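You operate a simulated robot arm through the tools that you are given. There is no shell and no other tool. Be economical: measure what you need, move in short steps, check, and stop when the job is done.

Carry out the task below with a simulated robot arm. There is one attempt and no reset: what you move stays moved.

Task
Put the grey filter from the brown table on top of the book there. Then fetch the blank card and set it on the blue table. Then take the tent card on the brown table and put it away on the fourth board from the bottom of the grey shelf. Then shut the bottom drawer of the desk. Then put the jug from the grey table in the bottom of the sink. Then put the steel cup from the grey table in the bottom of the sink. Then pull the green parts drawer open. Keep to this order. Set down upright: grey filter, tent card, jug.
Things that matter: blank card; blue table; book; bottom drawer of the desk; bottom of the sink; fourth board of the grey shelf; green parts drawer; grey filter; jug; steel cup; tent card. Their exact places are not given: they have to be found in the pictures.

Only the result counts: the job must be done as asked and must still hold three seconds after the hand-in. Knocking over, shifting, dropping, spilling or breaking anything else fails it.

Robot
A 7-joint arm with a two-finger parallel gripper on a trunk, on a base that drives. Base frame: it is fixed to the floor where the robot stands at the start and does not move with it; the origin is under the middle of the robot, x ahead of it, y to its left, z up. Units: mm, degrees, N and s.
Its first joint turns from -166.0 to 166.0 degrees. Places, roughly: blank card (15x6x7 cm) [1200, 1100, 800]; blue table [4300, -900, 800]; book (15x21x4 cm) [1200, -300, 800]; bottom drawer of the desk [-1000, -500, 200]; bottom of the sink (37x20 cm) [6340, -3380, 680]; fourth board of the grey shelf [-1700, -1500, 1200]; green parts drawer [8500, 6300, 900]; grey filter [750, 0, 750]; jug [6500, 250, 750]; steel cup (5x5x3 cm) [6700, 200, 800]; tent card [1250, 1500, 750]. Payload 4.4 kg.
The tool frame sits at the grasp point between the pads (the TCP): z along the fingers, y along the line on which they close. The tips reach 23 mm beyond it. The gripper opens to 94 mm. The fingers are 38 mm wide and 10 mm thick; the gripper's body (54 by 96 mm) begins 39 mm behind the TCP.
Orientation is that of the tool frame in the base frame, as [roll, pitch, yaw] about the fixed x, y, z axes, in that order (R = Rz(yaw) Ry(pitch) Rx(roll)). With the fingers straight down and closing along the base's y, the tool's x points along the base's -x, its y along +y and its z along -z.

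Tools
- The arm moves only by the tool drive_tool. Its argument "series" is one flat list of numbers, 6 for each row, row after row: the shift along the tool's x, y, z in mm, then the turn, a rotation vector about the tool's x, y, z in rad. In form: [dx, dy, dz, wx, wy, wz, dx, dy, dz, wx, wy, wz, ...]. A call has 1 to 8 rows; each row shifts and turns the commanded pose from where the row before left it, along the tool's axes as they then stand. "hand" is the finger opening in mm, from 0 to 94, set as the call begins (left out, the last holds). Rows are played at 5 a second. More than 50 mm and 8.6 degrees between two rows, or a gripper value outside its range, and nothing of the call is played. Where a pose cannot be reached the arm comes as near as it can. A force on the tool above 40 N (or 10 N above the force at the start of the call, whichever is more), or a blocked arm, ends the call early, and 0.2 s more pass. The fingers move at their own pace (about 108 mm/s each) and stop on an object; they squeeze with about 27 N. The grip force told is the motor's: it shows also when the fingers shut on nothing. Time passes only in rows, and 0.2 s behind the last, so rows that do not move let the fingers close. The reply holds the time, the measured pose of the TCP, the force on the tool along the base axes, the opening and the grip force, in the units named above and with some noise, with the torque about the TCP (base axes, N m) and any sound that the robot's microphone picked up.
- Cameras (640 x 400 px; columns grow to the right, rows downward): "scene" is now at [118.7, 154.3, 1456.4]; the picture's right is [-0.97, -0.23, 0.00], its down [-0.16, 0.67, -0.72] and it looks along [0.17, -0.70, -0.69] (base axes); focal length 214 px, centre (320, 200). "wrist" rides on the gripper at [86, 16, -75] in the tool frame; the picture's right is [-0.18, 0.98, 0.00], its down [-0.58, -0.11, -0.81] and it looks along [-0.79, -0.15, 0.59] (tool axes); focal length 243 px, centre (320, 200).
- capture(camera): a new picture of that camera. No time passes.
- base_move(legs): drives the robot by 1 to 6 legs, each [ahead, left, turn to the left] in mm, mm and degrees, along the robot's own axes; the way and the turn of a leg run together, so that a leg with both is an arc; at most 1500 mm and 180 degrees a leg. The arm and the cameras ride along, it lands a little off, and it stops where it bumps. It gives what a move gives.
- aim_head(pan, tilt): turns the head with the scene camera to pan (to the left, within 120 degrees either way) and tilt (down, from -29 to 69), counted from straight ahead of the robot. It gives what a move gives.
- measure_at(camera, pixels): for up to 12 pixels [column, row] of the newest picture of that camera ("zoom" is the newest enlarged one), the place [x, y, z] in the base frame of the surface seen there, good to about 2 mm. No time passes.
- enlarge(camera, box): a new picture of the part [left, top, right, bottom] of that camera's present view, enlarged. No time passes.
- finish_job(): hands the job in; it is judged then, once.

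Work in short steps. Measure before you move; look again where a grasp or a placing could have gone wrong, and mend it. You have 124 turns and 126 pictures in all, those below and enlarged ones among them. Open the gripper and draw the arm clear of the work before you hand the job in, unless the task says otherwise.

The tools are called by a JSON object that holds its "method" and its "body". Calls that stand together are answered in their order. drive_tool: Moves the arm, as the interface text tells. Its arguments: {"type":"object","properties":{"series":{"type":"array","items":{"type":"number"}},"hand":{"type":"number"}},"required":["series"]} The other tools are called the same way: base_move (legs) drives the base; aim_head (pan, tilt) turns the head that bears the scene camera; capture (camera) takes a picture; measure_at (camera, pixels) gives the place of the surface under pixels of a picture; enlarge (camera, box) takes an enlarged picture of a part of a camera's view; finish_job () hands the job in.

At the start:

```text
clock: 0.0
position: [91.8, -525.2, 1029.8]
tcp_rot: [180.0, 0.1, 179.9]
wrist_force: [-0.1, 0.2, 0.1]
wrist_torque: [0.0, 0.04, 0.0]
opening: 94.0
gripper_force: 0.1
robot x, y, heading: [3.0, 0.7, 0.0]
head pan, tilt: [-76.4, 43.7]
```

scene: 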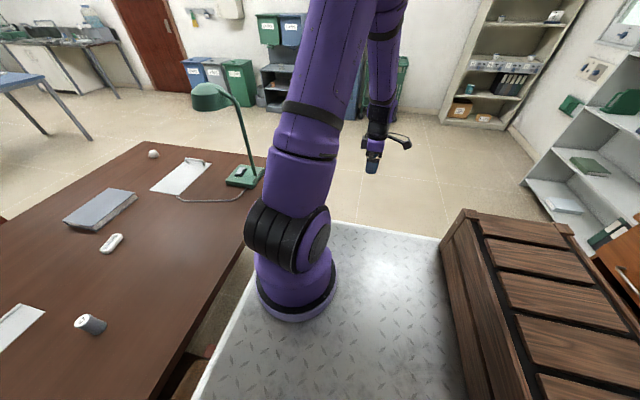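
wrist: 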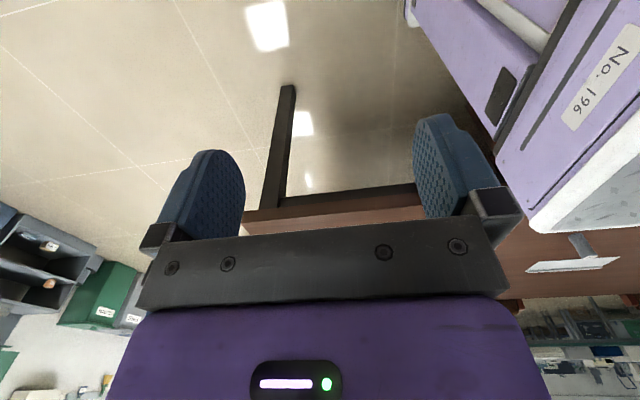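

The scene picture shows the brown table at left with a small grey cylinder at (90,324) and a book at (100,208). I turn the head ahead to see the table.

{"method": "aim_head", "body": {"pan": 0, "tilt": 40}}

{"method": "capture", "body": {"camera": "scene"}}

```text
clock: 1.5
position: [90.1, -526.4, 1029.1]
tcp_rot: [-180.0, 0.0, -180.0]
wrist_force: [0.0, 0.5, -0.5]
wrist_torque: [0.01, 0.0, -0.03]
opening: 94.1
gripper_force: 0.0
robot x, y, heading: [1.2, 1.4, -0.2]
head pan, tilt: [0.0, 40.0]
```

```text
123 pictures are left
```

scene: 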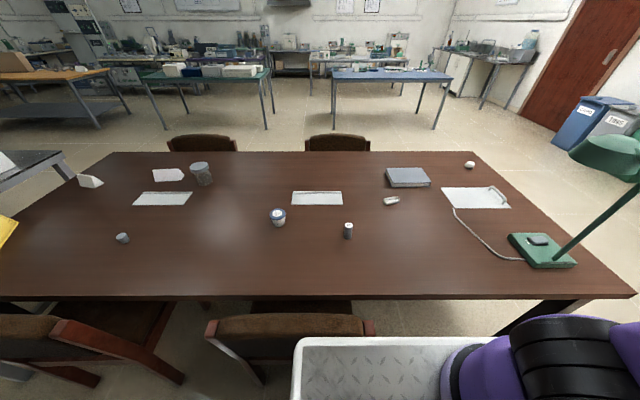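

Table in view. I enlarge two parts and measure the main objects: filter candidates (348,230), (278,216), book (408,178), cards (168,174), (90,181).

{"method": "enlarge", "body": {"camera": "scene", "box": [40, 140, 240, 265]}}

{"method": "measure_at", "body": {"camera": "scene", "pixels": [[348, 225], [348, 237], [278, 212], [392, 171], [424, 171], [429, 186], [392, 187], [390, 201], [168, 175], [90, 181], [202, 165], [123, 237]]}}

{"method": "enlarge", "body": {"camera": "scene", "box": [260, 150, 440, 260]}}

```text
3.20 times, centred on (140, 202) of scene
```

zoom: 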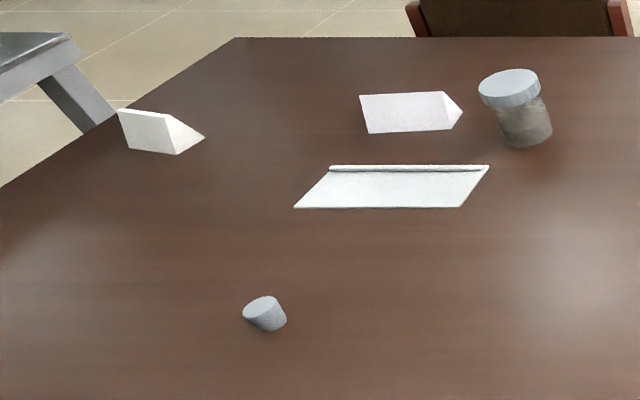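

```text
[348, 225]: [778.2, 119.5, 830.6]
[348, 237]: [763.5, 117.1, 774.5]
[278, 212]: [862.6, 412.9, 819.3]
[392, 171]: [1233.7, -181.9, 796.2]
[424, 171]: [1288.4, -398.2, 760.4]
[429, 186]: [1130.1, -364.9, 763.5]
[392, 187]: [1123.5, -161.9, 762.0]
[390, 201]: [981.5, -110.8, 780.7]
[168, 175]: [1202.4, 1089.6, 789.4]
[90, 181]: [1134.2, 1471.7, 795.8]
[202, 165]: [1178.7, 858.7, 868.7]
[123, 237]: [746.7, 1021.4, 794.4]
```

```text
3.56 times, centred on (350, 205) of scene
```

zoom: 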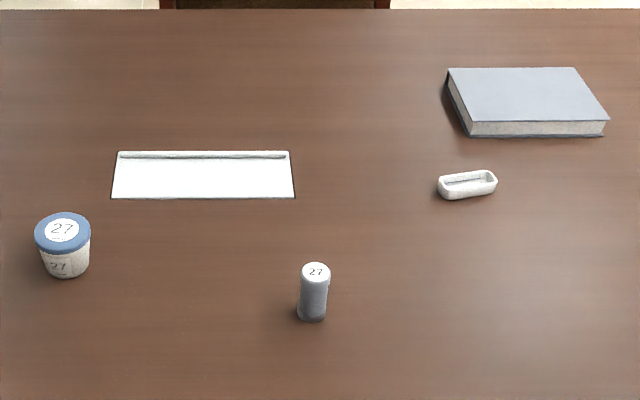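

The filter is the grey cylinder at about (775,118), ~75 mm tall. I measure its details in the zoom, book corners, and the arm's base location.

{"method": "measure_at", "body": {"camera": "zoom", "pixels": [[315, 272], [303, 272], [327, 272], [313, 318], [313, 300], [449, 70], [573, 70], [604, 120], [472, 120], [525, 95], [452, 186], [478, 174]]}}

{"method": "aim_head", "body": {"pan": -60, "tilt": 65}}

{"method": "capture", "body": {"camera": "scene"}}

```text
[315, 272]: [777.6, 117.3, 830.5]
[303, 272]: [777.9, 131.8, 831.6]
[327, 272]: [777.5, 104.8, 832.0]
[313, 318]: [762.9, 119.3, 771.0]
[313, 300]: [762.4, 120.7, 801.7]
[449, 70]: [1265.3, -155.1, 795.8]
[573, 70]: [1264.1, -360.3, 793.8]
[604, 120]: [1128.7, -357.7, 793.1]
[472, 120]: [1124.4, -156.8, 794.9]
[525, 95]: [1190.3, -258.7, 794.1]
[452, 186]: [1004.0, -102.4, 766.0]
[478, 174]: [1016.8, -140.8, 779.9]
```

```text
clock: 2.8
position: [91.0, -525.3, 1028.8]
tcp_rot: [180.0, 0.0, 180.0]
wrist_force: [-0.2, 0.6, 0.6]
wrist_torque: [-0.02, 0.0, -0.03]
opening: 94.0
gripper_force: 0.1
robot x, y, heading: [-2.9, 1.3, -0.1]
head pan, tilt: [-60.0, 65.0]
```

```text
120 pictures are left
```

scene: 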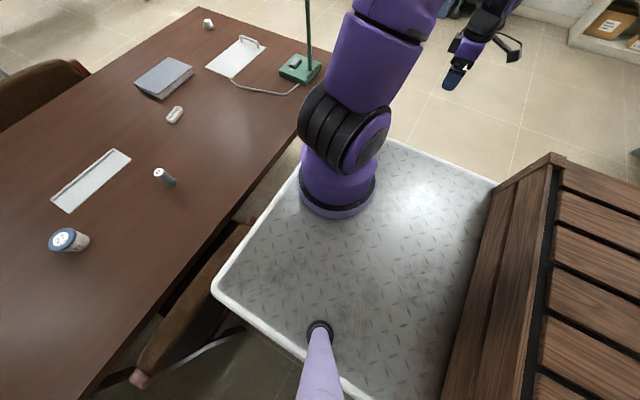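

I measure the arm's base ring and platform edges.

{"method": "measure_at", "body": {"camera": "scene", "pixels": [[336, 212], [302, 195], [374, 190], [214, 288], [390, 138], [495, 186], [320, 325], [388, 395], [555, 156], [240, 300], [150, 370]]}}

```text
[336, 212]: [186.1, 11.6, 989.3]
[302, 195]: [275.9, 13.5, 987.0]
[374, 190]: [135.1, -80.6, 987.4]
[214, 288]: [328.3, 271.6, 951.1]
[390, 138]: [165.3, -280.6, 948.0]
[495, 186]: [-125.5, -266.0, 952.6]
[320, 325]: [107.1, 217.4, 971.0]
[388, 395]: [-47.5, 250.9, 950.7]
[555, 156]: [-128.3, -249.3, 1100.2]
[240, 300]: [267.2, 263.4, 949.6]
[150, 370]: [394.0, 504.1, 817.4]
```

Arm axis is about (225,-70). I measure the lamp and the table edge to plan the swing clear of the lamp.

{"method": "measure_at", "body": {"camera": "scene", "pixels": [[308, 45], [309, 10], [318, 70], [282, 72], [290, 110], [200, 230], [255, 225], [170, 168], [445, 85]]}}

{"method": "aim_head", "body": {"pan": -35, "tilt": 25}}

{"method": "capture", "body": {"camera": "scene"}}

```text
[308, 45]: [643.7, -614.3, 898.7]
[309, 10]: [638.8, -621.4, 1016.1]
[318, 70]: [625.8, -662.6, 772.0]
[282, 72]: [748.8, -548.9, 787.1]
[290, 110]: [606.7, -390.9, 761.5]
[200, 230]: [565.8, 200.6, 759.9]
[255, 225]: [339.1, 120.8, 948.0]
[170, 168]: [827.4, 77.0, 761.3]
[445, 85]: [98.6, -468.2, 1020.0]
```

```text
clock: 3.9
position: [90.7, -525.8, 1028.6]
tcp_rot: [-180.0, -0.1, -179.9]
wrist_force: [0.7, -0.3, -0.1]
wrist_torque: [0.0, -0.01, -0.02]
opening: 93.7
gripper_force: 0.0
robot x, y, heading: [-1.6, -0.5, 0.1]
head pan, tilt: [-35.0, 25.0]
```

```text
119 pictures are left
```

scene: 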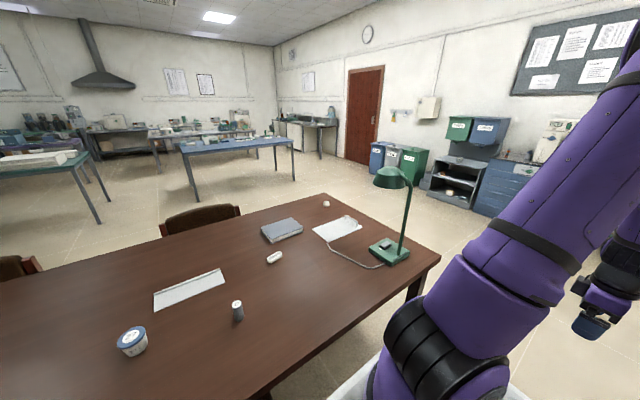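

Measure lamp head at (390,178) to know its overhang.

{"method": "measure_at", "body": {"camera": "scene", "pixels": [[390, 176], [376, 186], [408, 180], [409, 172], [404, 230]]}}

```text
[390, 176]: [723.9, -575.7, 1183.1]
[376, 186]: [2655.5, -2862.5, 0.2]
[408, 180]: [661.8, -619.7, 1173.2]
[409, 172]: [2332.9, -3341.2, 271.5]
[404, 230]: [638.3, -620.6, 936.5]
```

Lamp head is ~(724,-576,1183), so I swing the arm at radius ~500 mm inside it, orientation kept. First part.

{"method": "drive_tool", "body": {"series": [-43.8, -4.5, 0, 0, 0, 0, -43.8, -4.5, 0, 0, 0, 0, -43.8, -4.5, 0, 0, 0, 0, -43.8, -4.5, 0, 0, 0, 0, -43.8, -4.5, 0, 0, 0, 0, -43.8, -4.5, 0, 0, 0, 0]}}

{"method": "drive_tool", "body": {"series": [-38.4, 21.3, 0, 0, 0, 0, -38.4, 21.3, 0, 0, 0, 0, -38.4, 21.3, 0, 0, 0, 0, -38.4, 21.3, 0, 0, 0, 0, -38.4, 21.3, 0, 0, 0, 0, -38.4, 21.3, 0, 0, 0, 0, -38.4, 21.3, 0, 0, 0, 0]}}

{"method": "drive_tool", "body": {"series": [-20, 41, 0, 0, 0, 0, -20, 41, 0, 0, 0, 0, -20, 41, 0, 0, 0, 0, -20, 41, 0, 0, 0, 0, -20, 41, 0, 0, 0, 0, -20, 41, 0, 0, 0, 0, -20, 41, 0, 0, 0, 0]}}

```text
clock: 5.3
position: [353.3, -552.0, 1030.3]
tcp_rot: [-179.8, -0.1, 179.9]
wrist_force: [-0.9, 0.0, 0.5]
wrist_torque: [-0.01, -0.03, 0.01]
opening: 94.0
gripper_force: 0.0
robot x, y, heading: [-2.2, 1.2, -0.0]
head pan, tilt: [-35.0, 25.0]
```

```text
clock: 6.9
position: [622.8, -403.9, 1028.1]
tcp_rot: [180.0, -0.1, 179.9]
wrist_force: [-0.7, -1.0, 0.1]
wrist_torque: [0.01, -0.04, 0.0]
opening: 94.0
gripper_force: 0.1
robot x, y, heading: [2.1, -0.7, -0.1]
head pan, tilt: [-35.0, 25.0]
```

```text
clock: 8.5
position: [761.5, -119.1, 1028.0]
tcp_rot: [-180.0, -0.1, 179.9]
wrist_force: [0.1, -1.1, 0.9]
wrist_torque: [0.07, -0.02, -0.01]
opening: 94.0
gripper_force: 0.1
robot x, y, heading: [-1.6, -2.5, -0.0]
head pan, tilt: [-35.0, 25.0]
```

The arm follows well. I move over the filter (777,118) and down to z≈880, and look with the wrist camera.

{"method": "drive_tool", "body": {"series": [-3, 47.4, 0, 0, 0, 0, -3, 47.4, 0, 0, 0, 0, -3, 47.4, 0, 0, 0, 0, -3, 47.4, 0, 0, 0, 0, -3, 47.4, 0, 0, 0, 0, 0, 0, 50, 0, 0, 0, 0, 0, 50, 0, 0, 0, 0, 0, 48, 0, 0, 0], "hand": 70}}

{"method": "capture", "body": {"camera": "wrist"}}

```text
clock: 10.3
position: [780.6, 120.6, 879.0]
tcp_rot: [-180.0, 0.1, 180.0]
wrist_force: [-0.1, 0.4, 1.4]
wrist_torque: [0.03, -0.05, 0.02]
opening: 70.3
gripper_force: 0.0
robot x, y, heading: [1.3, -2.1, -0.3]
head pan, tilt: [-35.0, 25.0]
```

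```text
118 pictures are left
```

wrist: 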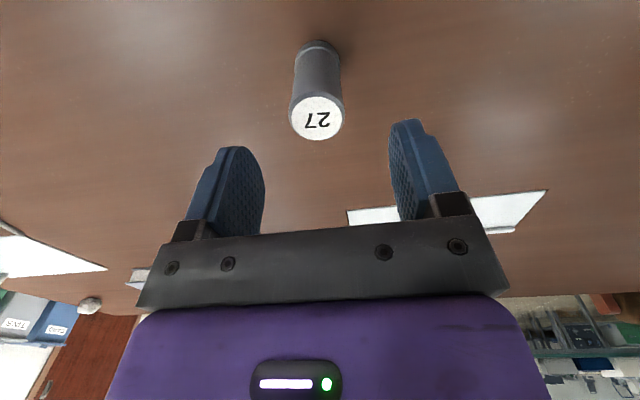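

The filter stands between the fingers' line at (316,117). Measure its top in the wrist camera.

{"method": "measure_at", "body": {"camera": "wrist", "pixels": [[316, 118], [294, 115], [341, 120], [316, 98], [318, 137]]}}

```text
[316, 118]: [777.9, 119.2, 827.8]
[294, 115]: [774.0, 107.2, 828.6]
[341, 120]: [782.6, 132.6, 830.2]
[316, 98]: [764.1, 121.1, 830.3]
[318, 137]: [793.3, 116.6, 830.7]
```

Centre (778,119). Lower straight to z≈803 and close.

{"method": "drive_tool", "body": {"series": [2, -1, 38, 0, 0, 0, 0, 0, 38, 0, 0, 0]}}

{"method": "drive_tool", "body": {"series": [0, 0, 0, 0, 0, 0, 0, 0, 0, 0, 0, 0, 0, 0, 0, 0, 0, 0], "hand": 15}}

```text
clock: 10.9
position: [775.6, 119.0, 803.3]
tcp_rot: [-179.9, 0.0, 180.0]
wrist_force: [-0.5, 0.1, 0.8]
wrist_torque: [0.01, -0.04, 0.01]
opening: 70.0
gripper_force: 0.1
robot x, y, heading: [0.4, 4.0, -0.5]
head pan, tilt: [-35.0, 25.0]
```

```text
clock: 11.7
position: [776.0, 118.6, 802.6]
tcp_rot: [-180.0, 0.0, -180.0]
wrist_force: [0.8, 0.4, 1.1]
wrist_torque: [-0.02, 0.01, -0.02]
opening: 33.4
gripper_force: 27.3
robot x, y, heading: [-4.2, -0.3, 0.1]
head pan, tilt: [-35.0, 25.0]
```

Gripped (33 mm). Lift 100 mm and carry toward the near part of the book (1170,-235).

{"method": "drive_tool", "body": {"series": [0, 0, -50, 0, 0, 0, 0, 0, -50, 0, 0, 0, -35.8, -32.1, 0, 0, 0, 0, -35.8, -32.1, 0, 0, 0, 0, -35.8, -32.1, 0, 0, 0, 0, -35.8, -32.1, 0, 0, 0, 0, -35.8, -32.1, 0, 0, 0, 0, -35.8, -32.1, 0, 0, 0, 0]}}

{"method": "drive_tool", "body": {"series": [-35.8, -32.1, 0, 0, 0, 0, -35.8, -32.1, 0, 0, 0, 0, -35.8, -32.1, 0, 0, 0, 0, -35.8, -32.1, 0, 0, 0, 0, -35.8, -32.1, 0, 0, 0, 0]}}

{"method": "capture", "body": {"camera": "wrist"}}

{"method": "capture", "body": {"camera": "scene"}}

```text
clock: 13.5
position: [991.8, -72.0, 907.4]
tcp_rot: [-180.0, 0.0, -179.9]
wrist_force: [-0.6, 0.4, 0.1]
wrist_torque: [-0.05, 0.01, -0.03]
opening: 33.2
gripper_force: 27.1
robot x, y, heading: [-1.0, -0.2, 0.2]
head pan, tilt: [-35.0, 25.0]
```

```text
clock: 14.7
position: [1100.5, -212.0, 907.3]
tcp_rot: [180.0, -0.1, -180.0]
wrist_force: [-0.4, 0.6, -1.0]
wrist_torque: [0.05, -0.01, 0.0]
opening: 33.4
gripper_force: 26.8
out of reach, approached as far as the arm can: row 4, 5
robot x, y, heading: [-3.0, -1.2, -0.1]
head pan, tilt: [-35.0, 25.0]
```

```text
117 pictures are left
```

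wrist: 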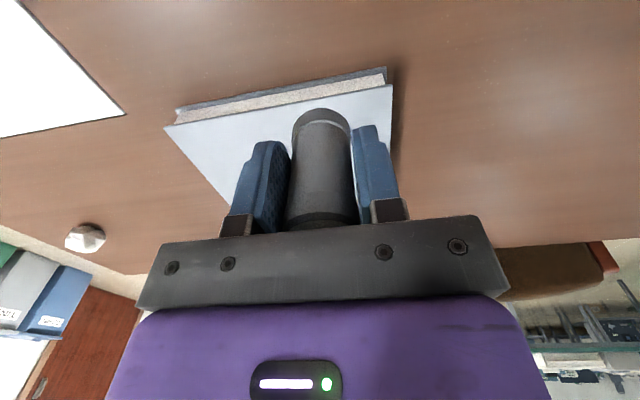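

```text
116 pictures are left
```

scene: 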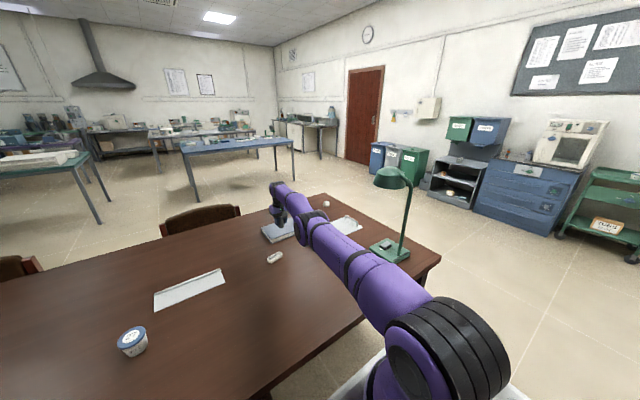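

The arm falls short by ~70 mm at this height (reached (1100,-212)). I look down ahead for room to drive the base closer.

{"method": "aim_head", "body": {"pan": 0, "tilt": 60}}

{"method": "capture", "body": {"camera": "scene"}}

```text
clock: 15.7
position: [1100.0, -212.3, 906.4]
tcp_rot: [-180.0, 0.0, 180.0]
wrist_force: [-0.9, 0.1, -1.6]
wrist_torque: [-0.03, 0.02, 0.03]
opening: 33.3
gripper_force: 26.9
robot x, y, heading: [-1.2, 2.4, 0.0]
head pan, tilt: [0.0, 60.0]
```

```text
115 pictures are left
```

scene: 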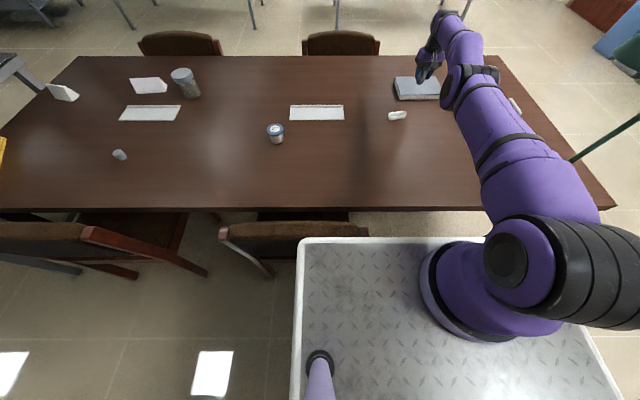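

Measure chair's nearest edge (225-368, 230), platform front edge and table edge.

{"method": "measure_at", "body": {"camera": "scene", "pixels": [[225, 230], [290, 226], [362, 229], [335, 213], [300, 243], [400, 239], [450, 205], [470, 212], [600, 206], [225, 240], [270, 270], [295, 232]]}}

```text
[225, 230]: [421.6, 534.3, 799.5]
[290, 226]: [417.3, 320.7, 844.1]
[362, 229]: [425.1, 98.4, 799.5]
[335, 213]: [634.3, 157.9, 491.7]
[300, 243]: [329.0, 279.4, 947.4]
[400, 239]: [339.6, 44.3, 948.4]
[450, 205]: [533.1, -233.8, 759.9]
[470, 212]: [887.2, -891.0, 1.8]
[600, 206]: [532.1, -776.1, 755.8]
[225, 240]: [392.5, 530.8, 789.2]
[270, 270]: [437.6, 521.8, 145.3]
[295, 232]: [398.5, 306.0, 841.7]
```

The chair back spans y 98..534, x≥393; I'll drive right ~225 then ahead ~130, clear of it. First draw the hand in to about (1000,0).

{"method": "drive_tool", "body": {"series": [20, 42.4, 0, 0, 0, 0, 20, 42.4, 0, 0, 0, 0, 20, 42.4, 0, 0, 0, 0, 20, 42.4, 0, 0, 0, 0, 20, 42.4, 0, 0, 0, 0]}}

{"method": "base_move", "body": {"legs": [[0, -235, 0], [120, 0, 0]]}}

{"method": "capture", "body": {"camera": "scene"}}

```text
clock: 16.9
position: [1105.6, -1.2, 903.0]
tcp_rot: [-180.0, 0.0, 180.0]
wrist_force: [0.6, -1.3, -0.4]
wrist_torque: [0.08, 0.01, 0.02]
opening: 33.1
gripper_force: 27.3
out of reach, approached as far as the arm can: row 1, 2, 3, 4, 5
robot x, y, heading: [-1.7, 3.1, -0.1]
head pan, tilt: [0.0, 60.0]
```

```text
clock: 19.5
position: [1226.9, -240.0, 902.9]
tcp_rot: [180.0, -0.2, 180.0]
wrist_force: [-0.3, -0.3, -0.5]
wrist_torque: [0.01, 0.0, -0.04]
opening: 33.4
gripper_force: 27.0
robot x, y, heading: [119.6, -240.7, -0.2]
head pan, tilt: [0.0, 60.0]
```

```text
114 pictures are left
```

scene: 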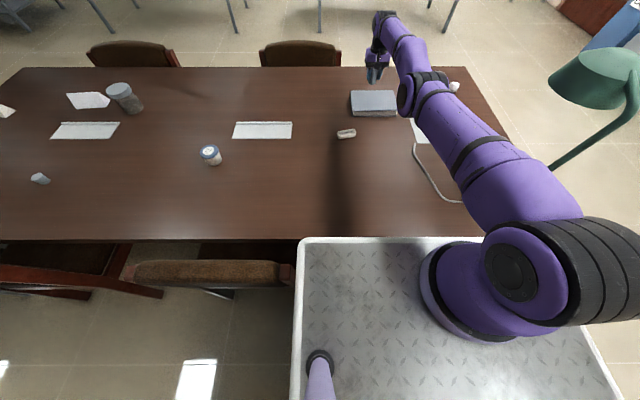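

TCP is now at (1227,-240), over the far part of the book. I shift toward the book's centre (1195,-258) and check.

{"method": "drive_tool", "body": {"series": [16, -9, 0, 0, 0, 0, 16, -9, 0, 0, 0, 0]}}

{"method": "capture", "body": {"camera": "wrist"}}

```text
clock: 20.1
position: [1227.4, -256.2, 899.5]
tcp_rot: [-179.9, -0.2, -180.0]
wrist_force: [1.0, 0.2, -1.2]
wrist_torque: [0.0, 0.0, 0.01]
opening: 33.3
gripper_force: 27.6
out of reach, approached as far as the arm can: row 1, 2
robot x, y, heading: [119.5, -241.4, -0.0]
head pan, tilt: [0.0, 60.0]
```

```text
113 pictures are left
```

wrist: 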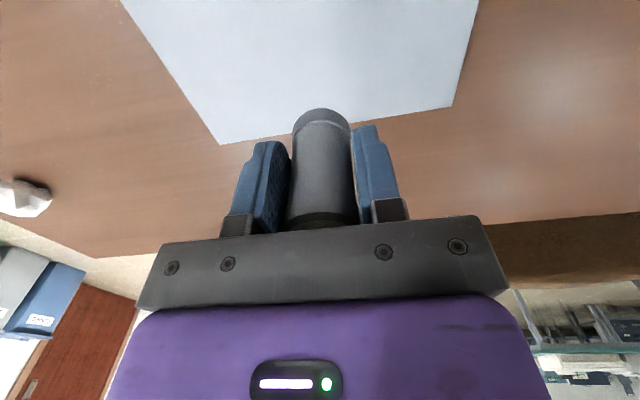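

Still clamped at x=1227. I command further back by 40 mm.

{"method": "drive_tool", "body": {"series": [40, 0, 0, 0, 0, 0]}}

```text
clock: 20.5
position: [1226.2, -255.0, 898.4]
tcp_rot: [-179.8, -0.3, 179.9]
wrist_force: [-0.4, -0.1, -1.6]
wrist_torque: [0.0, 0.0, 0.02]
opening: 33.1
gripper_force: 26.7
out of reach, approached as far as the arm can: row 1
robot x, y, heading: [119.5, -242.0, 0.0]
head pan, tilt: [0.0, 60.0]
```

No response to backward command. I try two more larger steps back plus up.

{"method": "drive_tool", "body": {"series": [45, 0, -20, 0, 0, 0, 45, 0, -20, 0, 0, 0]}}

```text
clock: 21.1
position: [1228.6, -250.9, 925.8]
tcp_rot: [-179.9, -0.2, -179.9]
wrist_force: [0.4, 0.3, -2.2]
wrist_torque: [0.01, 0.0, -0.03]
opening: 33.2
gripper_force: 26.7
out of reach, approached as far as the arm can: row 1, 2
robot x, y, heading: [123.6, -242.2, -0.0]
head pan, tilt: [0.0, 60.0]
```

z and y respond but x does not — the elbow seems stuck stretched. I raise the tool and go back further to un-stretch it.

{"method": "drive_tool", "body": {"series": [40, 0, -30, 0, 0, 0, 40, 0, -30, 0, 0, 0, 0, 0, -30, 0, 0, 0]}}

```text
clock: 21.9
position: [1231.2, -246.0, 1016.3]
tcp_rot: [-179.9, -0.1, -180.0]
wrist_force: [1.0, 0.5, -2.0]
wrist_torque: [-0.01, -0.03, -0.01]
opening: 33.4
gripper_force: 26.5
out of reach, approached as far as the arm can: row 1, 2
robot x, y, heading: [118.6, -240.2, -0.4]
head pan, tilt: [0.0, 60.0]
```

Row 3 was reached again. Now a small step back to test.

{"method": "drive_tool", "body": {"series": [15, 0, 0, 0, 0, 0, 15, 0, 0, 0, 0, 0]}}

```text
clock: 22.5
position: [1228.4, -244.0, 1017.5]
tcp_rot: [-180.0, -0.3, 180.0]
wrist_force: [0.5, 0.0, -1.1]
wrist_torque: [0.01, -0.01, -0.01]
opening: 33.3
gripper_force: 27.3
out of reach, approached as far as the arm can: row 1, 2
robot x, y, heading: [124.0, -239.6, -0.1]
head pan, tilt: [0.0, 60.0]
```

Inward motion looks blocked by a straight-elbow singularity. I try moving down and in together, which should bend the elbow the proper way.

{"method": "drive_tool", "body": {"series": [0, 0, 40, 0, 0, 0, 20, 0, 30, 0, 0, 0, 30, 0, 0, 0, 0, 0]}}

{"method": "capture", "body": {"camera": "scene"}}

```text
clock: 23.3
position: [1227.8, -241.1, 947.6]
tcp_rot: [-179.9, -0.2, 179.9]
wrist_force: [0.3, 0.5, -0.5]
wrist_torque: [0.02, -0.01, -0.02]
opening: 33.4
gripper_force: 27.0
out of reach, approached as far as the arm can: row 2, 3
robot x, y, heading: [117.0, -238.1, -0.1]
head pan, tilt: [0.0, 60.0]
```

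```text
112 pictures are left
```

scene: 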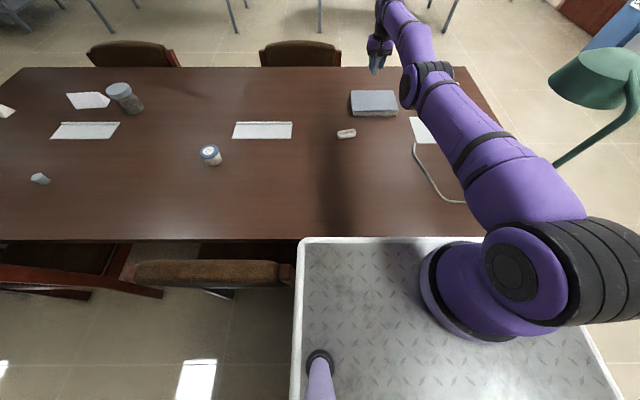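

x stays stuck but z and y respond; I use the base instead: back 35 mm and right 10 mm, then lower with the arm.

{"method": "base_move", "body": {"legs": [[-35, -12, 0]]}}

{"method": "drive_tool", "body": {"series": [0, 0, 40, 0, 0, 0, 0, 0, 40, 0, 0, 0]}}

{"method": "capture", "body": {"camera": "wrist"}}

```text
clock: 24.2
position: [1193.3, -253.8, 946.7]
tcp_rot: [-179.9, -0.2, 180.0]
wrist_force: [-0.1, -0.3, -1.0]
wrist_torque: [-0.01, -0.01, -0.01]
opening: 33.4
gripper_force: 27.2
robot x, y, heading: [86.0, -254.7, -0.3]
head pan, tilt: [0.0, 60.0]
```

```text
clock: 24.8
position: [1189.3, -252.3, 869.7]
tcp_rot: [-180.0, -0.1, 180.0]
wrist_force: [-0.4, -0.6, -0.2]
wrist_torque: [-0.01, 0.0, 0.02]
opening: 33.4
gripper_force: 27.0
robot x, y, heading: [85.9, -256.4, -0.2]
head pan, tilt: [0.0, 60.0]
```

```text
111 pictures are left
```

wrist: 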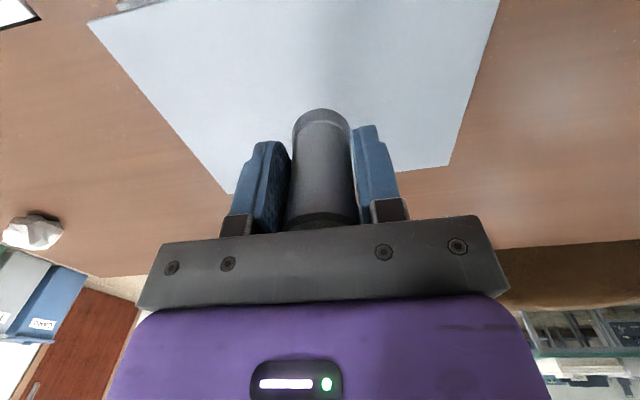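

The filter is over the book at (1189,-252). Lower to the surface (TCP ≈ 841).

{"method": "drive_tool", "body": {"series": [0, 0, 15, 0, 0, 0, 0, 0, 9, 0, 0, 0, 0, 0, 4, 0, 0, 0]}}

```text
clock: 25.6
position: [1184.9, -254.5, 839.6]
tcp_rot: [-179.9, 0.0, 180.0]
wrist_force: [1.1, 0.2, -0.6]
wrist_torque: [0.02, -0.01, 0.0]
opening: 33.5
gripper_force: 26.7
out of reach, approached as far as the arm can: row 1, 2
robot x, y, heading: [84.5, -252.9, 0.1]
head pan, tilt: [0.0, 60.0]
```

No clear contact yet; lower another 2-3 mm.

{"method": "drive_tool", "body": {"series": [0, 0, 2, 0, 0, 0, 0, 0, 1, 0, 0, 0]}}

{"method": "enlarge", "body": {"camera": "scene", "box": [320, 30, 460, 130]}}

```text
clock: 26.2
position: [1184.1, -253.1, 838.2]
tcp_rot: [179.9, -0.1, 180.0]
wrist_force: [0.4, 0.3, 0.1]
wrist_torque: [0.01, -0.02, 0.01]
opening: 33.4
gripper_force: 26.7
robot x, y, heading: [88.6, -255.6, 0.1]
head pan, tilt: [0.0, 60.0]
```

```text
4.00 times, centred on (390, 80) of scene
```

zoom: 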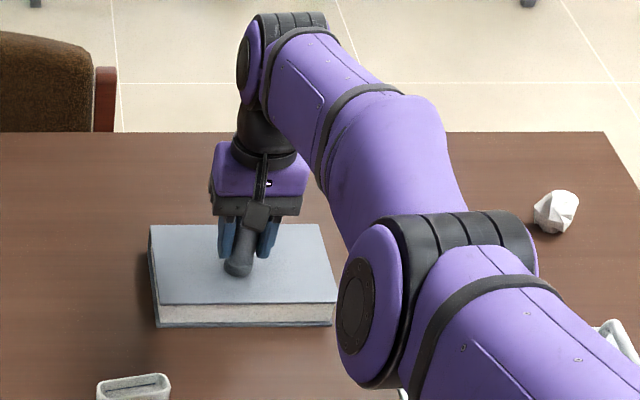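

Continue down in 1 mm steps until force shows.

{"method": "drive_tool", "body": {"series": [0, 0, 1, 0, 0, 0, 0, 0, 1, 0, 0, 0, 0, 0, 0.5, 0, 0, 0]}}

```text
clock: 27.0
position: [1184.8, -253.7, 836.4]
tcp_rot: [-179.8, 0.0, -180.0]
wrist_force: [-2.5, -2.9, 15.5]
wrist_torque: [-0.04, 0.02, 0.01]
opening: 33.2
gripper_force: 27.1
robot x, y, heading: [82.0, -252.2, -0.2]
head pan, tilt: [0.0, 60.0]
```

Contact (15 N up). Ease 0.7 mm up and open, then rise.

{"method": "drive_tool", "body": {"series": [0, 0, -0.7, 0, 0, 0, 0, 0, 0, 0, 0, 0, 0, 0, 0, 0, 0, 0], "hand": 70}}

{"method": "drive_tool", "body": {"series": [0, 0, -30, 0, 0, 0, 0, 0, -40, 0, 0, 0, 0, 0, -40, 0, 0, 0, 0, 0, -40, 0, 0, 0]}}

{"method": "capture", "body": {"camera": "wrist"}}

```text
clock: 27.8
position: [1184.1, -253.1, 834.9]
tcp_rot: [-179.8, -0.3, -180.0]
wrist_force: [0.7, 0.2, 0.4]
wrist_torque: [-0.02, -0.01, 0.03]
opening: 70.1
gripper_force: 0.0
robot x, y, heading: [88.0, -251.5, 0.0]
head pan, tilt: [0.0, 60.0]
```

```text
clock: 28.8
position: [1192.4, -254.6, 983.7]
tcp_rot: [-179.8, -0.4, -180.0]
wrist_force: [0.7, 0.5, -0.8]
wrist_torque: [-0.03, -0.01, 0.03]
opening: 69.9
gripper_force: 0.1
out of reach, approached as far as the arm can: row 2, 3
robot x, y, heading: [84.4, -253.1, 0.3]
head pan, tilt: [0.0, 60.0]
```

```text
109 pictures are left
```

wrist: 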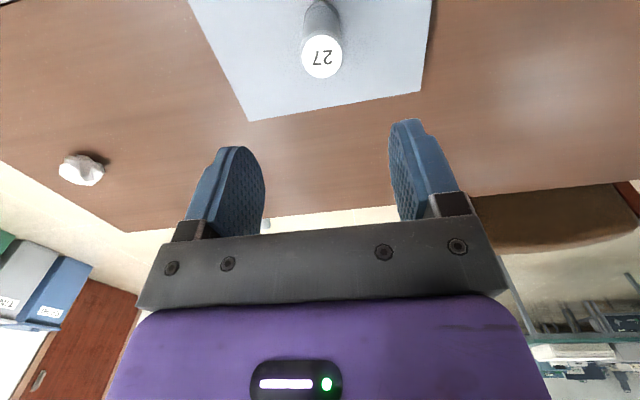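

Filter stands upright on the book. Now try to draw the arm in: with small wrist tilts to break the lock.

{"method": "drive_tool", "body": {"series": [40, 0, 0, 0, 0.1, 0, 40, 0, 0, 0, 0.1, 0]}}

```text
clock: 29.4
position: [1157.3, -249.8, 989.5]
tcp_rot: [-179.8, -11.8, 180.0]
wrist_force: [0.3, 0.1, 0.7]
wrist_torque: [0.01, 0.0, -0.03]
opening: 70.2
gripper_force: 0.0
out of reach, approached as far as the arm can: row 1, 2
robot x, y, heading: [85.8, -252.9, 0.2]
head pan, tilt: [0.0, 60.0]
```

{"method": "drive_tool", "body": {"series": [40, 0, 0, 0, -0.1, 0, 40, 0, 0, 0, -0.1, 0, 40, 0, 0, 0, -0.1, 0, 40, 0, 0, 0, 0, 0]}}

```text
clock: 30.4
position: [1208.4, -231.4, 1006.4]
tcp_rot: [-180.0, 5.6, -180.0]
wrist_force: [0.2, -1.4, 0.5]
wrist_torque: [0.02, 0.0, 0.01]
opening: 69.7
gripper_force: 0.1
out of reach, approached as far as the arm can: row 1, 2, 3, 4
robot x, y, heading: [83.5, -254.5, 0.3]
head pan, tilt: [0.0, 60.0]
```

The elbow is stretched; rising straight up (toward shoulder height) should bend it, then inward becomes possible.

{"method": "drive_tool", "body": {"series": [0, 0, -45, 0, 0, 0, 0, 0, -45, 0, 0, 0, 0, 0, -45, 0, 0, 0, 0, 0, -45, 0, 0, 0, 20, 0, 0, 0, 0, 0, 20, 0, 0, 0, 0, 0, 20, 0, 0, 0, 0, 0]}}

```text
clock: 32.0
position: [1145.6, -229.4, 1182.3]
tcp_rot: [-179.9, 5.6, -180.0]
wrist_force: [2.1, 0.7, -5.1]
wrist_torque: [-0.05, 0.04, 0.0]
opening: 70.1
gripper_force: 0.0
out of reach, approached as far as the arm can: row 4, 5, 6
robot x, y, heading: [86.4, -251.1, -0.3]
head pan, tilt: [0.0, 60.0]
```

Freed: x now 1145. Level the tool and draw inward.

{"method": "drive_tool", "body": {"series": [30, 0, 0, 0, 0.098, 0, 40, 0, 0, 0, 0, 0, 40, 0, 0, 0, 0, 0, 45, 0, 0, 0, 0, 0, 45, 0, 0, 0, 0, 0, 45, 0, 0, 0, 0, 0]}}

```text
clock: 33.4
position: [896.9, -231.4, 1182.2]
tcp_rot: [-179.9, -0.2, 180.0]
wrist_force: [0.2, -0.1, -1.2]
wrist_torque: [-0.03, 0.05, 0.0]
opening: 69.7
gripper_force: 0.0
robot x, y, heading: [85.9, -255.1, -0.1]
head pan, tilt: [0.0, 60.0]
```

Arm is free. Now survey the left end and far side of the brown table for access to the cards.

{"method": "aim_head", "body": {"pan": 40, "tilt": 30}}

{"method": "capture", "body": {"camera": "scene"}}

{"method": "measure_at", "body": {"camera": "scene", "pixels": [[320, 100], [320, 200], [320, 300], [200, 150], [440, 120], [500, 120], [560, 140], [200, 300], [120, 200], [400, 300]]}}

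```text
clock: 34.4
position: [896.1, -231.6, 1183.5]
tcp_rot: [-179.9, 0.0, 179.9]
wrist_force: [-0.1, -0.1, 0.7]
wrist_torque: [0.01, -0.02, -0.04]
opening: 69.8
gripper_force: 0.1
robot x, y, heading: [83.9, -254.7, 0.1]
head pan, tilt: [40.0, 30.0]
```

```text
108 pictures are left
```

scene: 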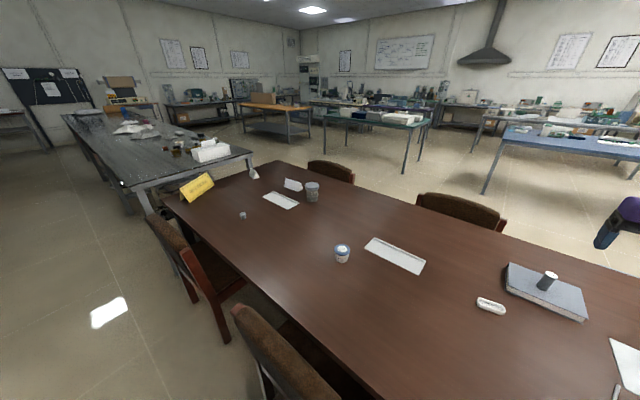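

```text
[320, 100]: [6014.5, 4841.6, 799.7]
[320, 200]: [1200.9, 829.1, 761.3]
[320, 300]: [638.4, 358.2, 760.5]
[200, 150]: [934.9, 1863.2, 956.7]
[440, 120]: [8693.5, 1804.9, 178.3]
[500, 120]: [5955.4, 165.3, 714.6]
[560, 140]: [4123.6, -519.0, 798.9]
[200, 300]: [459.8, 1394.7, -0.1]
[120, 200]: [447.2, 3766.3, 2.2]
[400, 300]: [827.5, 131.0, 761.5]
```

A yellow folded card stands at (198,187) too. I enlarge this end to tell the cards apart.

{"method": "enlarge", "body": {"camera": "scene", "box": [150, 120, 350, 245]}}

{"method": "measure_at", "body": {"camera": "zoom", "pixels": [[150, 210], [335, 168], [460, 205], [520, 220], [100, 290], [60, 275], [340, 190], [170, 130], [600, 190], [510, 135]]}}

```text
3.20 times, centred on (250, 182) of scene
```

zoom: 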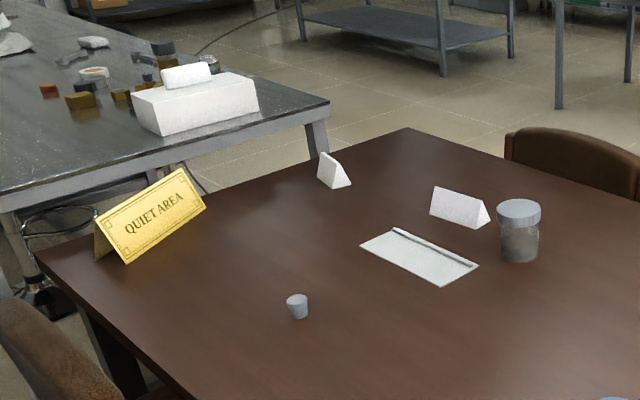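

```text
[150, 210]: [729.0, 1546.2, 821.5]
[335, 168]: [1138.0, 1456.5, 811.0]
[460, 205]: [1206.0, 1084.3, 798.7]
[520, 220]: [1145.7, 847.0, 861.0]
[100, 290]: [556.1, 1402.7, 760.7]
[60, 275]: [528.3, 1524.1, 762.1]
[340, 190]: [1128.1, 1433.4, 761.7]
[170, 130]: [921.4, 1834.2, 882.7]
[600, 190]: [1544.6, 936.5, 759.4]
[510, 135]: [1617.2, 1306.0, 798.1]
```

Targets: blank card (1206,1084), tent card (1138,1450). Measure chair and bench positions at the far-left corner.

{"method": "measure_at", "body": {"camera": "zoom", "pixels": [[408, 130], [326, 103], [310, 130], [515, 160], [512, 135], [636, 170], [560, 135], [505, 90], [440, 70], [303, 40], [560, 100], [400, 110]]}}

{"method": "measure_at", "body": {"camera": "scene", "pixels": [[310, 165], [330, 161], [354, 172], [354, 182], [418, 197], [450, 195], [505, 215], [500, 230], [403, 172], [326, 150], [308, 140], [245, 130]]}}

```text
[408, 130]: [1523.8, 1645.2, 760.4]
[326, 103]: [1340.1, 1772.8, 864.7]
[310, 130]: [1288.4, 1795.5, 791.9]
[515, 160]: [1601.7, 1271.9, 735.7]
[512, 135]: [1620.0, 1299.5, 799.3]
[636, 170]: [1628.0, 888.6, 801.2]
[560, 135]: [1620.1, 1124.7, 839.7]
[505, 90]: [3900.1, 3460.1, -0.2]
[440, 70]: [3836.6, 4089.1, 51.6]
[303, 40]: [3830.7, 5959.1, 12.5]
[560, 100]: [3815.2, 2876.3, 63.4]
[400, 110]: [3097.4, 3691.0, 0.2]
```

```text
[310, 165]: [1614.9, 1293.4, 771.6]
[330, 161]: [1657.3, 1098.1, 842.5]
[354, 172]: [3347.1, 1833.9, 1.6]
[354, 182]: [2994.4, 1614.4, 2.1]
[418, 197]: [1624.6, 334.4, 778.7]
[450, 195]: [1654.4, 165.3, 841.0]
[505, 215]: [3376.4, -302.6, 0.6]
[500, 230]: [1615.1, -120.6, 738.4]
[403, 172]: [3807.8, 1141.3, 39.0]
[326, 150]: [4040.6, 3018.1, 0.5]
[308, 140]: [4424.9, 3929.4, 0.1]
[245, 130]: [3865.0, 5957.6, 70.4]
```

Far side of the table is free (chairs at y 880–1300 and −120–340, x≈1600–1660). I back the base to the start place and swing the arm to its right-side tuck before driving round the right end.

{"method": "base_move", "body": {"legs": [[-86, 0, 0], [0, 250, 0]]}}

{"method": "drive_tool", "body": {"series": [16, -47, 0, 0, 0, 0, 16, -47, 0, 0, 0, 0, 16, -47, 0, 0, 0, 0]}}

{"method": "drive_tool", "body": {"series": [20, -41, 10, 0, 0, 0, 20, -41, 10, 0, 0, 0, 20, -41, 10, 0, 0, 0, 20, -41, 10, 0, 0, 0, 20, -41, 10, 0, 0, 0, 20, -41, 10, 0, 0, 0, 20, -41, 10, 0, 0, 0]}}

{"method": "drive_tool", "body": {"series": [38.4, -21.3, 10, 0, 0, 0, 38.4, -21.3, 10, 0, 0, 0, 38.4, -21.3, 10, 0, 0, 0, 38.4, -21.3, 10, 0, 0, 0, 38.4, -21.3, 10, 0, 0, 0, 38.4, -21.3, 10, 0, 0, 0, 38.4, -21.3, 10, 0, 0, 0]}}

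{"method": "drive_tool", "body": {"series": [43.8, 4.5, 0, 0, 0, 0, 43.8, 4.5, 0, 0, 0, 0, 43.8, 4.5, 0, 0, 0, 0, 43.8, 4.5, 0, 0, 0, 0, 43.8, 4.5, 0, 0, 0, 0, 43.8, 4.5, 0, 0, 0, 0]}}

{"method": "aim_head", "body": {"pan": -90, "tilt": 25}}

{"method": "capture", "body": {"camera": "scene"}}

```text
clock: 36.9
position: [810.6, 19.2, 1183.8]
tcp_rot: [-179.9, 0.0, -179.9]
wrist_force: [0.2, -0.1, 0.2]
wrist_torque: [-0.02, -0.01, 0.02]
opening: 70.0
gripper_force: 0.0
robot x, y, heading: [1.2, -6.3, 0.1]
head pan, tilt: [40.0, 30.0]
```

```text
clock: 37.7
position: [763.1, -118.5, 1182.1]
tcp_rot: [-180.0, 0.0, -179.8]
wrist_force: [0.4, 0.8, -0.1]
wrist_torque: [-0.03, -0.01, -0.02]
opening: 69.9
gripper_force: 0.1
robot x, y, heading: [0.5, -6.5, 0.1]
head pan, tilt: [40.0, 30.0]
```

```text
clock: 39.3
position: [625.0, -408.0, 1115.2]
tcp_rot: [179.9, -0.1, -179.8]
wrist_force: [-0.2, 0.1, -0.4]
wrist_torque: [-0.06, 0.0, 0.01]
opening: 70.2
gripper_force: 0.0
robot x, y, heading: [1.9, -2.6, 0.2]
head pan, tilt: [40.0, 30.0]
```

```text
clock: 40.9
position: [357.3, -559.5, 1044.5]
tcp_rot: [-179.9, 0.0, -179.8]
wrist_force: [1.2, 0.4, -0.4]
wrist_torque: [-0.02, 0.07, 0.01]
opening: 69.8
gripper_force: 0.1
robot x, y, heading: [-3.4, -4.8, 0.4]
head pan, tilt: [40.0, 30.0]
```

```text
clock: 42.3
position: [91.1, -533.8, 1045.8]
tcp_rot: [180.0, -0.1, -179.8]
wrist_force: [0.5, -0.3, -0.9]
wrist_torque: [0.01, 0.06, 0.0]
opening: 70.2
gripper_force: 0.1
robot x, y, heading: [0.4, -1.2, -0.0]
head pan, tilt: [40.0, 30.0]
```

```text
clock: 44.4
position: [91.0, -533.3, 1045.7]
tcp_rot: [180.0, 0.1, -179.9]
wrist_force: [-1.3, 0.4, -0.1]
wrist_torque: [0.01, -0.02, -0.02]
opening: 69.9
gripper_force: 0.0
robot x, y, heading: [-3.3, -1.9, -0.1]
head pan, tilt: [-90.0, 25.0]
```

```text
106 pictures are left
```

scene: 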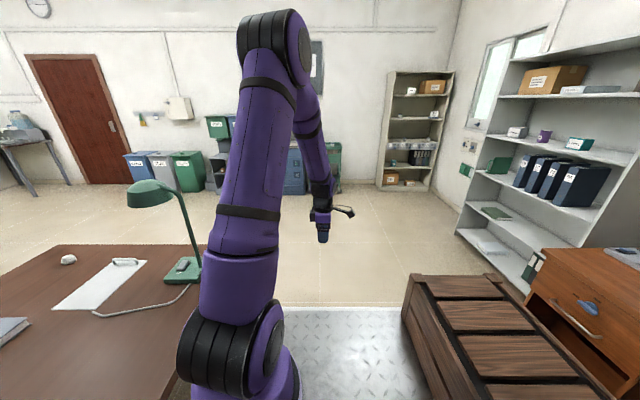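

The floor right of the table is clear; crate rides on the robot's platform. Drive right, ahead past the table, and look.

{"method": "base_move", "body": {"legs": [[0, -1350, 0], [1500, 0, 0], [1000, 0, 0]]}}

{"method": "aim_head", "body": {"pan": 75, "tilt": 25}}

{"method": "capture", "body": {"camera": "scene"}}

```text
clock: 62.7
position: [2549.4, -1867.8, 1045.0]
tcp_rot: [-179.9, 0.0, -180.0]
wrist_force: [0.2, 0.0, -0.7]
wrist_torque: [0.01, -0.02, 0.03]
opening: 70.2
gripper_force: 0.1
robot x, y, heading: [2461.4, -1337.9, -0.2]
head pan, tilt: [-90.0, 25.0]
```

```text
clock: 65.2
position: [2549.3, -1867.2, 1045.4]
tcp_rot: [-180.0, 0.0, 179.9]
wrist_force: [0.0, 0.4, 0.0]
wrist_torque: [0.04, -0.01, 0.0]
opening: 70.1
gripper_force: 0.1
robot x, y, heading: [2460.5, -1335.5, 0.1]
head pan, tilt: [75.0, 25.0]
```

```text
105 pictures are left
```

scene: 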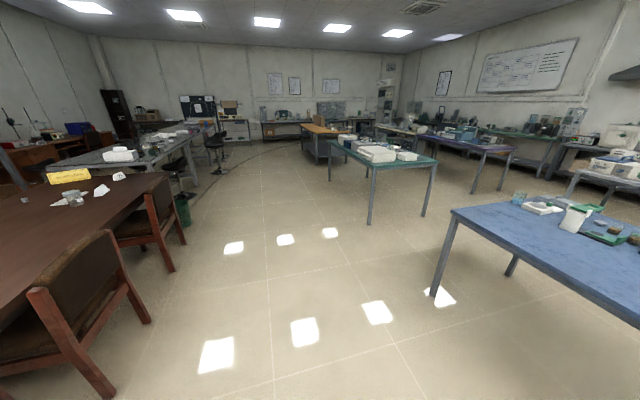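

Lane is clear. Measure the chairs' outer extents and the blue table's near corner.

{"method": "measure_at", "body": {"camera": "scene", "pixels": [[150, 320], [108, 395], [172, 268], [110, 235], [452, 212], [436, 290], [510, 275], [638, 320], [520, 200], [575, 220], [186, 215], [370, 220]]}}

```text
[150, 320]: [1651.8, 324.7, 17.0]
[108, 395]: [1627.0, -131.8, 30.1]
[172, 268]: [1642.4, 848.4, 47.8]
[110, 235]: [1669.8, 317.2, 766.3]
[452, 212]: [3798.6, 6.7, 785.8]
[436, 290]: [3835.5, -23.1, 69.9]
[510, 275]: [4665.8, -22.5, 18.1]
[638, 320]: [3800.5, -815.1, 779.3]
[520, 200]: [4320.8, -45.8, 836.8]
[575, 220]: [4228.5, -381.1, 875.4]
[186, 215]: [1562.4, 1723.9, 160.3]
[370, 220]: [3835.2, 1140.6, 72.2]
```

Drive left to y≈1200, turn to face the table, and approach to x≈2090.

{"method": "base_move", "body": {"legs": [[0, 1400, 0], [0, 1140, 0], [0, 0, 180], [360, 0, 0]]}}

{"method": "aim_head", "body": {"pan": 0, "tilt": 45}}

{"method": "capture", "body": {"camera": "scene"}}

```text
clock: 86.6
position: [2017.3, 1721.9, 1044.9]
tcp_rot: [-180.0, 0.0, -3.3]
wrist_force: [0.5, 0.1, -0.1]
wrist_torque: [0.0, 0.03, -0.01]
opening: 70.1
gripper_force: 0.0
robot x, y, heading: [2074.1, 1190.8, 176.8]
head pan, tilt: [75.0, 25.0]
```

```text
clock: 88.1
position: [2016.8, 1721.8, 1044.6]
tcp_rot: [-179.9, 0.0, -3.3]
wrist_force: [0.1, -0.6, -0.1]
wrist_torque: [0.03, -0.01, 0.02]
opening: 69.9
gripper_force: 0.1
robot x, y, heading: [2077.1, 1189.3, 176.7]
head pan, tilt: [0.0, 45.0]
```

```text
104 pictures are left
```

scene: 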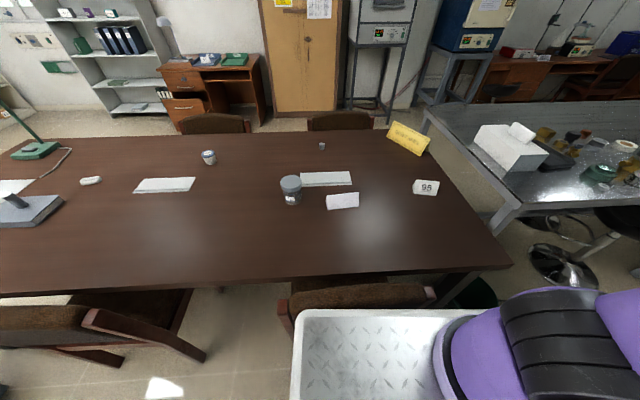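

The tent card bears "98" (427,187), the blank card is at (342,201). Enlarge for geometry.

{"method": "enlarge", "body": {"camera": "scene", "box": [310, 160, 450, 230]}}

```text
4.57 times, centred on (380, 195) of scene
```

zoom: 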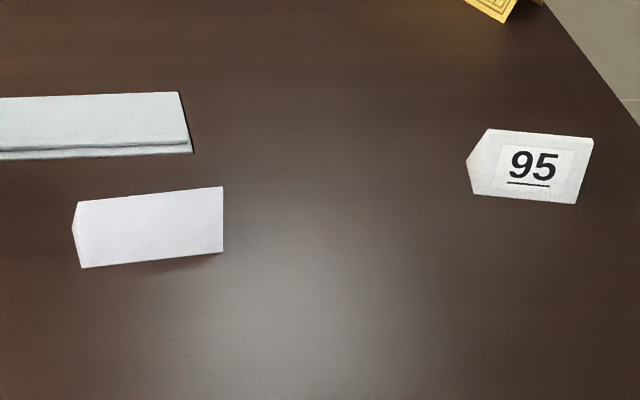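

{"method": "measure_at", "body": {"camera": "zoom", "pixels": [[80, 204], [222, 189], [222, 250], [84, 265], [150, 198], [150, 255], [488, 132], [592, 141], [577, 200], [474, 194], [540, 138], [525, 195]]}}

```text
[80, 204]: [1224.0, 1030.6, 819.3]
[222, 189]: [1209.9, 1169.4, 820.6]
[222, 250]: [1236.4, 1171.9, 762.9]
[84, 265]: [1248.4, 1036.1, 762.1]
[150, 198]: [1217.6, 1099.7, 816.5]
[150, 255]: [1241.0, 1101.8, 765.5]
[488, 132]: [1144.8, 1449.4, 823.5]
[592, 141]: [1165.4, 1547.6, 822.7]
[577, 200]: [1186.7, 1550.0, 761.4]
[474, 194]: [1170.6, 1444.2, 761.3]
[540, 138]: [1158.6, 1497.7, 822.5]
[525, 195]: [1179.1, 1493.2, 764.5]
```

Blank card: ridge centre ≈(1217,1100), ridge along yaw ≈96°. I swing the arm in front (A≈(1856,1272)), at z 1045.

{"method": "drive_tool", "body": {"series": [-48.6, -2.6, 0, 0, 0, 0, -48.6, -2.6, 0, 0, 0, 0, -48.6, -2.6, 0, 0, 0, 0, -48.6, -2.6, 0, 0, 0, 0, -48.6, -2.6, 0, 0, 0, 0, -48.6, -2.6, 0, 0, 0, 0, -48.6, -2.6, 0, 0, 0, 0], "hand": 94}}

{"method": "drive_tool", "body": {"series": [-33.8, 29.1, 0, 0, 0, 0, -33.8, 29.1, 0, 0, 0, 0, -33.8, 29.1, 0, 0, 0, 0, -33.8, 29.1, 0, 0, 0, 0, -33.8, 29.1, 0, 0, 0, 0, -33.8, 29.1, 0, 0, 0, 0, -33.8, 29.1, 0, 0, 0, 0]}}

{"method": "drive_tool", "body": {"series": [-14.6, 43.6, 0, 0, 0, 0, -14.6, 43.6, 0, 0, 0, 0, -14.6, 43.6, 0, 0, 0, 0, -14.6, 43.6, 0, 0, 0, 0, -14.6, 43.6, 0, 0, 0, 0, -14.6, 43.6, 0, 0, 0, 0, -14.6, 43.6, 0, 0, 0, 0]}}

{"method": "drive_tool", "body": {"series": [-20.7, 44, 0, 0, 0, 0, -20.7, 44, 0, 0, 0, 0, -20.7, 44, 0, 0, 0, 0, -20.7, 44, 0, 0, 0, 0, 0, 0, 10, 0, 0, 0.1408, 0, 0, 10, 0, 0, 0.1408, 0, 0, 10, 0, 0, 0.1408, 0, 0, 10, 0, 0, 0.1408]}}

{"method": "drive_tool", "body": {"series": [0, 0, 15, 0, 0, 0.1408, 0, 0, 15, 0, 0, 0.1408, 0, 0, 15, 0, 0, 0.1408, 0, 0, 15, 0, 0, 0.1408, 0, 0, 15, 0, 0, 0.1408, 0, 0, 15, 0, 0, 0.1408]}}

{"method": "capture", "body": {"camera": "wrist"}}

```text
clock: 89.7
position: [1678.1, 1758.6, 1044.5]
tcp_rot: [-179.9, -0.1, -3.3]
wrist_force: [1.6, 0.2, 0.5]
wrist_torque: [-0.01, 0.02, -0.02]
opening: 94.3
gripper_force: 0.0
robot x, y, heading: [2074.8, 1188.3, 176.7]
head pan, tilt: [0.0, 45.0]
```

```text
clock: 91.3
position: [1427.6, 1571.4, 1042.9]
tcp_rot: [-179.8, 0.1, -3.4]
wrist_force: [-0.1, 1.2, -0.1]
wrist_torque: [-0.03, 0.03, 0.02]
opening: 94.0
gripper_force: 0.1
robot x, y, heading: [2072.9, 1189.8, 176.6]
head pan, tilt: [0.0, 45.0]
```

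```text
clock: 92.9
position: [1310.7, 1269.5, 1045.6]
tcp_rot: [-179.9, 0.0, -3.3]
wrist_force: [-0.2, 0.4, -0.1]
wrist_torque: [-0.02, 0.01, 0.02]
opening: 94.1
gripper_force: 0.0
robot x, y, heading: [2076.0, 1187.9, 176.7]
head pan, tilt: [0.0, 45.0]
```

```text
clock: 94.7
position: [1217.1, 1098.6, 1003.8]
tcp_rot: [-179.9, 0.1, -35.6]
wrist_force: [-0.6, -1.2, 0.4]
wrist_torque: [-0.04, -0.01, -0.05]
opening: 93.9
gripper_force: 0.0
robot x, y, heading: [2075.7, 1187.5, 176.6]
head pan, tilt: [0.0, 45.0]
```

```text
clock: 96.1
position: [1217.7, 1098.3, 914.7]
tcp_rot: [180.0, 0.0, -84.1]
wrist_force: [-0.3, 0.5, 1.2]
wrist_torque: [-0.04, 0.01, -0.02]
opening: 94.0
gripper_force: 0.1
robot x, y, heading: [2074.1, 1193.0, 176.8]
head pan, tilt: [0.0, 45.0]
```

```text
102 pictures are left
```

wrist: 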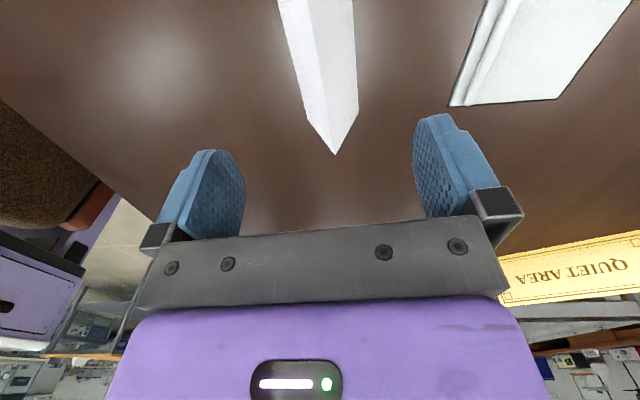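

The card is in view between the fingers; measure its end corners and ridge.

{"method": "measure_at", "body": {"camera": "wrist", "pixels": [[335, 150], [310, 118], [357, 108], [325, 100], [352, 60], [298, 60], [283, 5], [348, 5], [322, 60], [317, 20], [328, 118], [345, 112]]}}

```text
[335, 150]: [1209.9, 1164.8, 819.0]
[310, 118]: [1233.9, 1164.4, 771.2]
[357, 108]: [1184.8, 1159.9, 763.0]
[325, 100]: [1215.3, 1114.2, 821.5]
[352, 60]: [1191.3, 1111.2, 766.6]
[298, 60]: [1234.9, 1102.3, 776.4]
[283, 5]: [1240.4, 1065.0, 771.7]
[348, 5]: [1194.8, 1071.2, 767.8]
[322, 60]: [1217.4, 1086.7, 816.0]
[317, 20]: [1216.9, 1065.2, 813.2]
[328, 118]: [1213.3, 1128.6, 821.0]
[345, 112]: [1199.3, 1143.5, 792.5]
```

Ridge top 822, table 761. Check the notepad's near edge relative to the finger (needs x<1155).

{"method": "measure_at", "body": {"camera": "wrist", "pixels": [[453, 105], [470, 60], [485, 15], [555, 98]]}}

```text
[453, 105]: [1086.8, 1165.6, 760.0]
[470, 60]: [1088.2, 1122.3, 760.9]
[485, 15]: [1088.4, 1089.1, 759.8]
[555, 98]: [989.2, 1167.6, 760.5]
```

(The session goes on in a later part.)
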